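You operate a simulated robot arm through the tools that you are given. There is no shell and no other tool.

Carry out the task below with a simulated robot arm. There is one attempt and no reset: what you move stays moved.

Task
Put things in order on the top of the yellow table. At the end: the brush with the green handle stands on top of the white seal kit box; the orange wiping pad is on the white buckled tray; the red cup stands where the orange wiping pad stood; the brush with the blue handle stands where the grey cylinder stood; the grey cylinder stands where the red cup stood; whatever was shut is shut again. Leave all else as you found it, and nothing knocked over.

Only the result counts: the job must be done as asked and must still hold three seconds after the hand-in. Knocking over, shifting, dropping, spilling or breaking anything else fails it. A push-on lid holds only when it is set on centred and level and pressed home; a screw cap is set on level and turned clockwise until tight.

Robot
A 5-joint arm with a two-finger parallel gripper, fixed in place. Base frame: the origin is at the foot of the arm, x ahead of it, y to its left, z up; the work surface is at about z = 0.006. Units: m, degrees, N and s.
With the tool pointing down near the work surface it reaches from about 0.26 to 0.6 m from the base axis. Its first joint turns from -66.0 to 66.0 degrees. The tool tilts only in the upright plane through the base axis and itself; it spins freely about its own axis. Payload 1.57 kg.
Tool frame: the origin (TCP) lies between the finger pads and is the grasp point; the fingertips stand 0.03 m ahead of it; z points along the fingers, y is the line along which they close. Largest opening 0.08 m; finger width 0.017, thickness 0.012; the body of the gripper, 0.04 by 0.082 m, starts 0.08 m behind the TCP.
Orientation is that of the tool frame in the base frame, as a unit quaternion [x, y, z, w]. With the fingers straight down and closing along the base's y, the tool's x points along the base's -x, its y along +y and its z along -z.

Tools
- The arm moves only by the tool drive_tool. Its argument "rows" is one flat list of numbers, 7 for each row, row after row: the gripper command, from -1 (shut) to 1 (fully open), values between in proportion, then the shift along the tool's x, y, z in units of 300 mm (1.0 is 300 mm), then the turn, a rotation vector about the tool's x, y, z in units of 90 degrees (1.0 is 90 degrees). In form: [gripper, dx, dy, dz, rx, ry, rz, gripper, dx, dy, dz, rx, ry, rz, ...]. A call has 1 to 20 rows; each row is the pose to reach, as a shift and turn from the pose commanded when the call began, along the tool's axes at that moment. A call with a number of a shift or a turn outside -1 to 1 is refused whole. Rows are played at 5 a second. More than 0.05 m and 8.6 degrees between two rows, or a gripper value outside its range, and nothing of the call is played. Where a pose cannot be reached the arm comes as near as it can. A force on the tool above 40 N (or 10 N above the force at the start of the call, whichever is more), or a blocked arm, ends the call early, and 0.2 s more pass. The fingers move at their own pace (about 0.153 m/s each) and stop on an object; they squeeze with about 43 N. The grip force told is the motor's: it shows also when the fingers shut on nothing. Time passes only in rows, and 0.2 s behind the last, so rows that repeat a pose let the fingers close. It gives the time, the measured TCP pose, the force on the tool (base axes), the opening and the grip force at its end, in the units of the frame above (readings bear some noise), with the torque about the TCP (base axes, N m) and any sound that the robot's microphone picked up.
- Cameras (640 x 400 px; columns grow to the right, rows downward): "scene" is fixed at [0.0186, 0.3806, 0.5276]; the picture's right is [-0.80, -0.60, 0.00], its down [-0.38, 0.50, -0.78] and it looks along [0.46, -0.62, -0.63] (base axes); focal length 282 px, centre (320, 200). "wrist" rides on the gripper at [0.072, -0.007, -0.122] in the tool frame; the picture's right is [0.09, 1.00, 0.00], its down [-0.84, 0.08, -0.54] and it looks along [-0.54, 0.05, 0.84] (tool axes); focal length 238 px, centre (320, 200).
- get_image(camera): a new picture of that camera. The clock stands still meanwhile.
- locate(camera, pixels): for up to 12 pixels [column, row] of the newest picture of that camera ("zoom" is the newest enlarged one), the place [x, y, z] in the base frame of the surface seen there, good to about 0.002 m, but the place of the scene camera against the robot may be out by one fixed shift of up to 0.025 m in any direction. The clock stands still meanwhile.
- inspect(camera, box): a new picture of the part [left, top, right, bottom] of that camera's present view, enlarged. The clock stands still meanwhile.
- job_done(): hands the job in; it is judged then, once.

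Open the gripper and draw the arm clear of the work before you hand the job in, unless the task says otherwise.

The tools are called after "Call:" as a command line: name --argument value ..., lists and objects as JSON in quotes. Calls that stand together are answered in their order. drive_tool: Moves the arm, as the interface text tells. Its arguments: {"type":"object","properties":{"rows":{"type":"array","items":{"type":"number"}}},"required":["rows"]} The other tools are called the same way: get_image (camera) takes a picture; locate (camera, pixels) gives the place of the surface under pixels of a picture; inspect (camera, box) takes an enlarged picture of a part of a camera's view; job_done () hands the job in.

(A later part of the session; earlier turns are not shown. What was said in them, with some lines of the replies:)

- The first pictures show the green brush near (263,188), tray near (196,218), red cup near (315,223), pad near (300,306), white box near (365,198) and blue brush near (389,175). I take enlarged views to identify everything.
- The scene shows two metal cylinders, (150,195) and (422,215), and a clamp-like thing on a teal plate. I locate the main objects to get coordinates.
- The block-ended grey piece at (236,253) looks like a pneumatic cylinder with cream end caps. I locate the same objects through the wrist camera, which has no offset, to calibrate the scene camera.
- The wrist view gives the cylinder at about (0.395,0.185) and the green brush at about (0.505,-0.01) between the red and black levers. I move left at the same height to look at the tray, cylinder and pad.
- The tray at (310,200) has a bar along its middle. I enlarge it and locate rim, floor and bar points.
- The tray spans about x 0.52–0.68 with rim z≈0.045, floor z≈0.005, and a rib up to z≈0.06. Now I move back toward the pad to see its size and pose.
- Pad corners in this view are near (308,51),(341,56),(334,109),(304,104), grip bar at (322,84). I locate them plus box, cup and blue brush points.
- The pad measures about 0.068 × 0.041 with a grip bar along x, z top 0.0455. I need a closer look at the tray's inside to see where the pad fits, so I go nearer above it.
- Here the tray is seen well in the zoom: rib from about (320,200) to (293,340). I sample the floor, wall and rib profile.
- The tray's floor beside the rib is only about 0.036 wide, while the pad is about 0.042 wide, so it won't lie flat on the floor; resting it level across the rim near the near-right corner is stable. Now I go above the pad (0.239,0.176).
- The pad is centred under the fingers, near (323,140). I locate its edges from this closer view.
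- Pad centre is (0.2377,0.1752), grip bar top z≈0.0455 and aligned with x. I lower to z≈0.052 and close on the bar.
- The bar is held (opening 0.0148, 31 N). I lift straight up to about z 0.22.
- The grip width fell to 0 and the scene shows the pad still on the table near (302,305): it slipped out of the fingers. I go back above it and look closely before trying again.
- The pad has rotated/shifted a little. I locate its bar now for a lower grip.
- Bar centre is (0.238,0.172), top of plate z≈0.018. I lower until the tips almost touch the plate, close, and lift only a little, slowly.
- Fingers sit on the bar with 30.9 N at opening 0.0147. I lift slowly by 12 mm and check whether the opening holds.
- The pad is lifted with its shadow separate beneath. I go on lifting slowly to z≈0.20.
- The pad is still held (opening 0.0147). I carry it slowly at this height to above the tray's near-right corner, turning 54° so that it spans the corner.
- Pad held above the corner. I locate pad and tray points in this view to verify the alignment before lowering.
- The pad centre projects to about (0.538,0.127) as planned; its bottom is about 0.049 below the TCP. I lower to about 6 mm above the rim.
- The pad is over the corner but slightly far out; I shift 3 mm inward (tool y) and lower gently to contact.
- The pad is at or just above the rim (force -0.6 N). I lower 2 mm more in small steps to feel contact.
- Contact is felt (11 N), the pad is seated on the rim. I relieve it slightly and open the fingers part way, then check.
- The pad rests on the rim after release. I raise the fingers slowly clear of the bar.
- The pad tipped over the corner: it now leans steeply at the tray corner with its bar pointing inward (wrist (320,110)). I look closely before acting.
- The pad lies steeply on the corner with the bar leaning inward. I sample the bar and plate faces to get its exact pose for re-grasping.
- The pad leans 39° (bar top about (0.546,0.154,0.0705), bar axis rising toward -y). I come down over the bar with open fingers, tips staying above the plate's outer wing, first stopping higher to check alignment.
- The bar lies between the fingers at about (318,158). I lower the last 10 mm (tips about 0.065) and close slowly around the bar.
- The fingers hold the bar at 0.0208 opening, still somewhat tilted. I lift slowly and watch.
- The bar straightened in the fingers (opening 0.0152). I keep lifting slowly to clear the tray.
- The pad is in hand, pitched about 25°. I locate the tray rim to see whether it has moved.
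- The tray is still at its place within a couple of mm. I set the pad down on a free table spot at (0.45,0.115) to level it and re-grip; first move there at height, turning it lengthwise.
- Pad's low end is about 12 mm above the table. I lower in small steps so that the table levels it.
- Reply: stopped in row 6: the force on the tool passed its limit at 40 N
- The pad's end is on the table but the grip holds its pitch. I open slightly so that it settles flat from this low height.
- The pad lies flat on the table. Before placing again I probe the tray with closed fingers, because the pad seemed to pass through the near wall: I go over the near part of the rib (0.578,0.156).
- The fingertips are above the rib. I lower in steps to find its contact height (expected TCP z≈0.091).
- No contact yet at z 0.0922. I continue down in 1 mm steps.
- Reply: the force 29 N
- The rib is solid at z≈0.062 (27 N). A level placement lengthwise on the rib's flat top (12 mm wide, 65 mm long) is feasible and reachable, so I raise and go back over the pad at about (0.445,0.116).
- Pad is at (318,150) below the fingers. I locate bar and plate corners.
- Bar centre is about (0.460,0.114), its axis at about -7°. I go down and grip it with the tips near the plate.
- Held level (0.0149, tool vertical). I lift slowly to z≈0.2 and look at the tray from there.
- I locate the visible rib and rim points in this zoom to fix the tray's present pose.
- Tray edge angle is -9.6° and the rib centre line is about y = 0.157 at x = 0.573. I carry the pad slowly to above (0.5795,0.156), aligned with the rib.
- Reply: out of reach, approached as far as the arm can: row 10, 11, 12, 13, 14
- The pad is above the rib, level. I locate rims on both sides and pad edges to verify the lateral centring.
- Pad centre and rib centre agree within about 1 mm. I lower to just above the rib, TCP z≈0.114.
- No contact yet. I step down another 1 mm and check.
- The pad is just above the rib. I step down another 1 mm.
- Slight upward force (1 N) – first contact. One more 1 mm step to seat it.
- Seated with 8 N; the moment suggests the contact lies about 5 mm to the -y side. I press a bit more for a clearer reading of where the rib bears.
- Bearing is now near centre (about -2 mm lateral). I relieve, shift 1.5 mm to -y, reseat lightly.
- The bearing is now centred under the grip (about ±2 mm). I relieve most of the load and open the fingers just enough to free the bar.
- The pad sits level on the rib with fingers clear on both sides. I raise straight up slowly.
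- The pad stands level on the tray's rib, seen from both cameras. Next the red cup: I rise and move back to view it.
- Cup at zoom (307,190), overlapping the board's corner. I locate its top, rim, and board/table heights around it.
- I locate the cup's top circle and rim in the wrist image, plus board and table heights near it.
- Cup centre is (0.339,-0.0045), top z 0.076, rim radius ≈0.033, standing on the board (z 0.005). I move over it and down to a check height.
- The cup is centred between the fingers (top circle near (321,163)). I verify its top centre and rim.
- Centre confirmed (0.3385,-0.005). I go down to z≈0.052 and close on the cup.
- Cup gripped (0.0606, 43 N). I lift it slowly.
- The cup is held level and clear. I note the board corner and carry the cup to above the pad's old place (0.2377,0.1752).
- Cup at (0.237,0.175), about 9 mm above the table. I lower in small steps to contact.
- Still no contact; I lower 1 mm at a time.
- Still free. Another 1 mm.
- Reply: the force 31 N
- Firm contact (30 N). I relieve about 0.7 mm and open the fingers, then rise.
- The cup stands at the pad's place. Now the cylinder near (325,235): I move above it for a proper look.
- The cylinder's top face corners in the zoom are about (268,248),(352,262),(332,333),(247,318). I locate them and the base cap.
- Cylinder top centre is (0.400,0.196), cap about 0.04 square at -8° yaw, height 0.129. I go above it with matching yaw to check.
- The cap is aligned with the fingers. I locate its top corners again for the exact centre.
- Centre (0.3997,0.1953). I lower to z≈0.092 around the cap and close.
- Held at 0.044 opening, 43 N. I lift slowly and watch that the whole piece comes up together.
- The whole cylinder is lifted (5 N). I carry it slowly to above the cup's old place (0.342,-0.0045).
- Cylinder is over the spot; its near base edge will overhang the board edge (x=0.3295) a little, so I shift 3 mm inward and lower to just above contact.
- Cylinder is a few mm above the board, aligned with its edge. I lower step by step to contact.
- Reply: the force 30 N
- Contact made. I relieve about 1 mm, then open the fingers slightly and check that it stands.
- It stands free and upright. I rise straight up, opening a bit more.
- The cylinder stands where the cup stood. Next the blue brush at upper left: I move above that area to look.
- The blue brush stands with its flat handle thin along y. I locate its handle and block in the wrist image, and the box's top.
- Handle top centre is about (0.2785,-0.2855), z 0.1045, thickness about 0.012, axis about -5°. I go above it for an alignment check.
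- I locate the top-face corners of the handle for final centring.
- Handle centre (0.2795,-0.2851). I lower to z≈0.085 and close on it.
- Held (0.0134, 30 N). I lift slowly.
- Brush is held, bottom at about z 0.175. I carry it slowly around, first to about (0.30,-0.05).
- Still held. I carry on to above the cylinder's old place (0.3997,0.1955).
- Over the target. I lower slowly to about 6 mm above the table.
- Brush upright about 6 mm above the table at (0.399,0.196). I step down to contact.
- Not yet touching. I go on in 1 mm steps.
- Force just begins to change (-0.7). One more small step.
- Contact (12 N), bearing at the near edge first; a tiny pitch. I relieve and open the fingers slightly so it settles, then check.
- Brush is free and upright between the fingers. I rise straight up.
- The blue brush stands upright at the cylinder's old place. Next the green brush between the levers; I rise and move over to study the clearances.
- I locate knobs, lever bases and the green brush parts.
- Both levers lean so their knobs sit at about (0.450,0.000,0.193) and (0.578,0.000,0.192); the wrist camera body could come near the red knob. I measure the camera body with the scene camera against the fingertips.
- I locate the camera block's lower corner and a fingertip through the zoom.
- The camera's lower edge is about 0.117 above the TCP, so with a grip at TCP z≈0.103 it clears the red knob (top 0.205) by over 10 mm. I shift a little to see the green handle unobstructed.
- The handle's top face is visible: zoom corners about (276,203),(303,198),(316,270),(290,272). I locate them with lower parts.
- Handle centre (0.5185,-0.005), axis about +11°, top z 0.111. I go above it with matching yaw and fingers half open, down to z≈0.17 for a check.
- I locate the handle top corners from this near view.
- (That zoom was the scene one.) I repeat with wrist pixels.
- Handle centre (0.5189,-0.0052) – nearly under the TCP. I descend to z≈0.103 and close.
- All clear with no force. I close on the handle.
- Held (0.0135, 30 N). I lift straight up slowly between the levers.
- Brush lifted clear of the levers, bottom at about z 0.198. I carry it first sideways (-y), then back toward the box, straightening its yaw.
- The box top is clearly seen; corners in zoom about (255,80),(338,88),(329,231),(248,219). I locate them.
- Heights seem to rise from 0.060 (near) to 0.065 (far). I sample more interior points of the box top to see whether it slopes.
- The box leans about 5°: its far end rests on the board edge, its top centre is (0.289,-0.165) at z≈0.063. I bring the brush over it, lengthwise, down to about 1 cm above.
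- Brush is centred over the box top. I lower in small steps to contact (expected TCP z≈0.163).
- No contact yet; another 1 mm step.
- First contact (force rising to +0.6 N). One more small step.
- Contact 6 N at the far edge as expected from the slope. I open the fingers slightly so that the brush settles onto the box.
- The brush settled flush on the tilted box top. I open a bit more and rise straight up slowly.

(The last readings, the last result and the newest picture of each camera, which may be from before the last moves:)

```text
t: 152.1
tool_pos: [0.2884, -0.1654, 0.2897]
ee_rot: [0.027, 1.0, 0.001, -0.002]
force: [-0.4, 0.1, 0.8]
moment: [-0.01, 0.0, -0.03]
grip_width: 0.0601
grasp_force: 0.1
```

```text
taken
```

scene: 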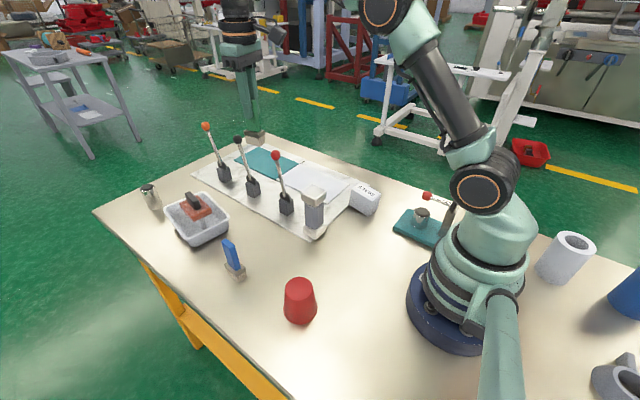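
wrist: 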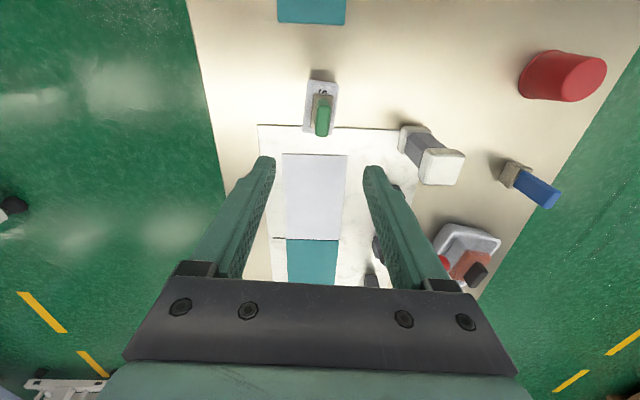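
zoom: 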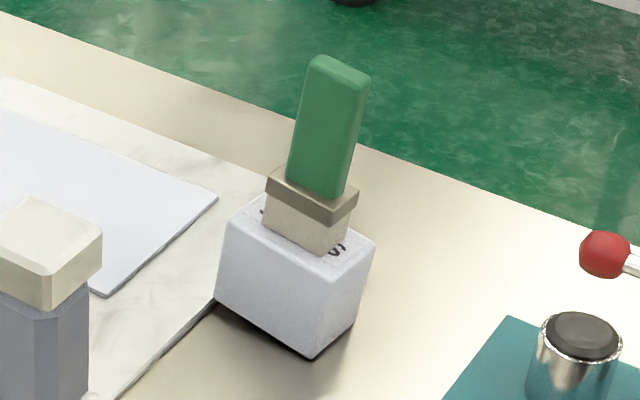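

The green brush stands on the box. I draw the arm to a clear place at height and then check everything.

Call:
drive_tool --rows '[1, 0, 0.1, -0.1, 0, 0, 0, 1, 0, 0.25, -0.13, 0, 0, 0, 1, 0, 0.4, -0.13, 0, 0, 0, 1, 0, 0.55, -0.13, 0, 0, 0, 1, 0, 0.7, -0.13, 0, 0, 0, 1, 0, 0.82, -0.13, 0, 0, 0, 1, 0, 0.82, -0.13, 0, 0, 0, 1, 0, 0.82, -0.13, 0, 0, 0, 1, 0, 0.82, -0.13, 0, 0, 0, 1, 0, 0.82, -0.13, 0, 0, 0, 1, 0, 0.82, -0.13, 0, 0, 0]'

Call:
get_image --camera "scene"

Call:
inspect --camera "scene" --box '[130, 120, 330, 280]'

Call:
inspect --camera "scene" --box '[335, 145, 405, 225]'

Call:
get_image --camera "wrist"

```text
t: 154.5
tool_pos: [0.3017, 0.0796, 0.3277]
ee_rot: [0.027, 1.0, 0.0, 0.0]
force: [-0.7, -0.1, -0.1]
moment: [0.01, -0.01, 0.0]
grip_width: 0.08
grasp_force: 0.2
```

```text
taken
```

scene: 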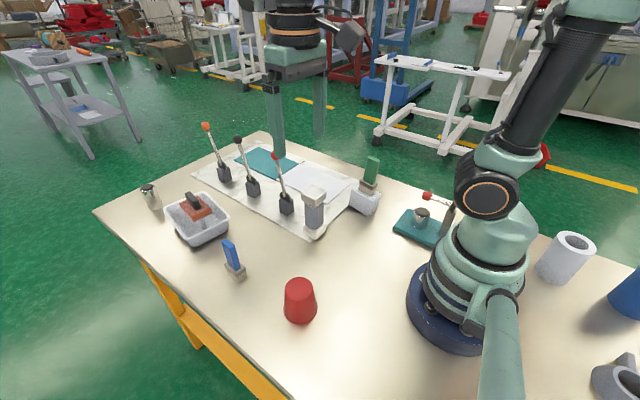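

```text
2.50 times, centred on (230, 200) of scene
```

zoom: 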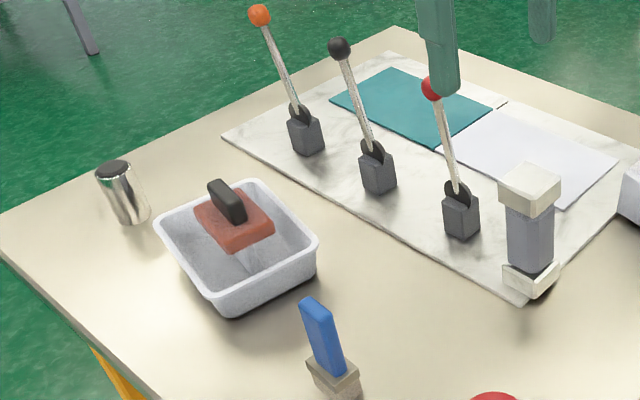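

```text
5.00 times, centred on (370, 185) of scene
```

zoom: 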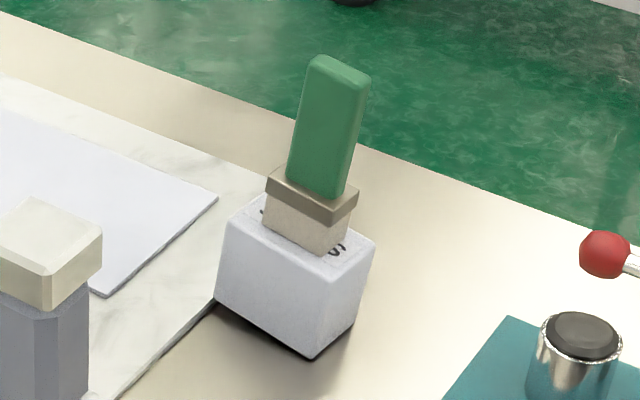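

```text
taken
```

wrist: 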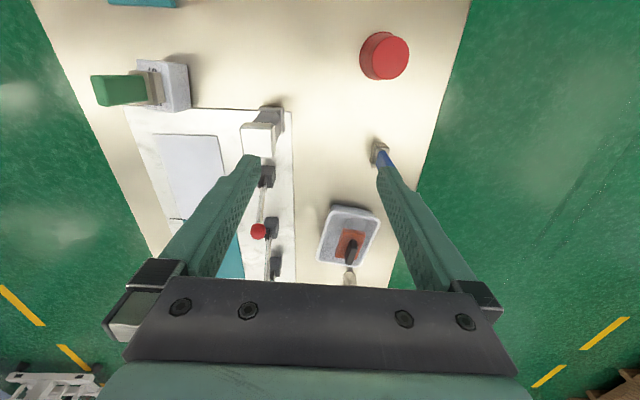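

All pieces stand: pad on tray, cup, blue brush, cylinder, green brush on box. I compare tray and box points against the start readings.

Call:
locate --camera "scene" --pixels '[[167, 210], [195, 245], [153, 204], [287, 205], [350, 200], [148, 186], [275, 155], [410, 232]]'

```text
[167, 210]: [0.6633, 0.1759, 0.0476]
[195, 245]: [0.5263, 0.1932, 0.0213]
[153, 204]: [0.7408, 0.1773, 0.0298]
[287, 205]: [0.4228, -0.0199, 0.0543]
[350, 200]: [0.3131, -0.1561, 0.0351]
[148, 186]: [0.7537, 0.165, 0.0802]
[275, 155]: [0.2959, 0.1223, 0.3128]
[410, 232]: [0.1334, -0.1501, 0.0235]
```

The tray, steel cylinder, lever base and clamp plate read the same as at the start, to within 2–3 mm, and the placed pieces are steady. The gripper is open and clear of everything, so I hand the job in.

Call:
job_done

```text
The job is handed in.
```

I moved all five pieces where you asked and handed the job in. Nothing was standing wrong in the last pictures, but I haven't seen the judgement.

| Piece | Where it is now |
|---|---|
| Orange wiping pad | Level on the raised rib inside the white tray |
| Red cup | Where the pad stood |
| Grey cylinder | Where the cup stood, about 4 mm further in so it rests more securely on the marble board |
| Blue-handled brush | Where the cylinder stood |
| Green-handled brush | On top of the seal kit box |

- **Pad:** it was too wide to lie flat on the tray floor beside the rib. My first attempt to grip it slipped. My first placement, on the tray's corner, tipped over, so I picked the pad up again and centred it on the rib. It stayed put for more than a minute before hand-in, but the rib is only about 12 mm wide.
- **Green brush:** the box's far end sits on the edge of the marble board, so its top slopes about 5°. The brush leans with that slope; I left the box as it was.
- **Grey cylinder:** I took this to be the grey piece with cream end caps. The two steel cylinders and the tubes behind the arm were out of reach.
- **Everything else:** nothing was opened, so nothing needed shutting. The tray, steel cylinder, one lever base and the clamp plate read within 2–3 mm of their starting positions. I checked the other levers and the rest only by eye.
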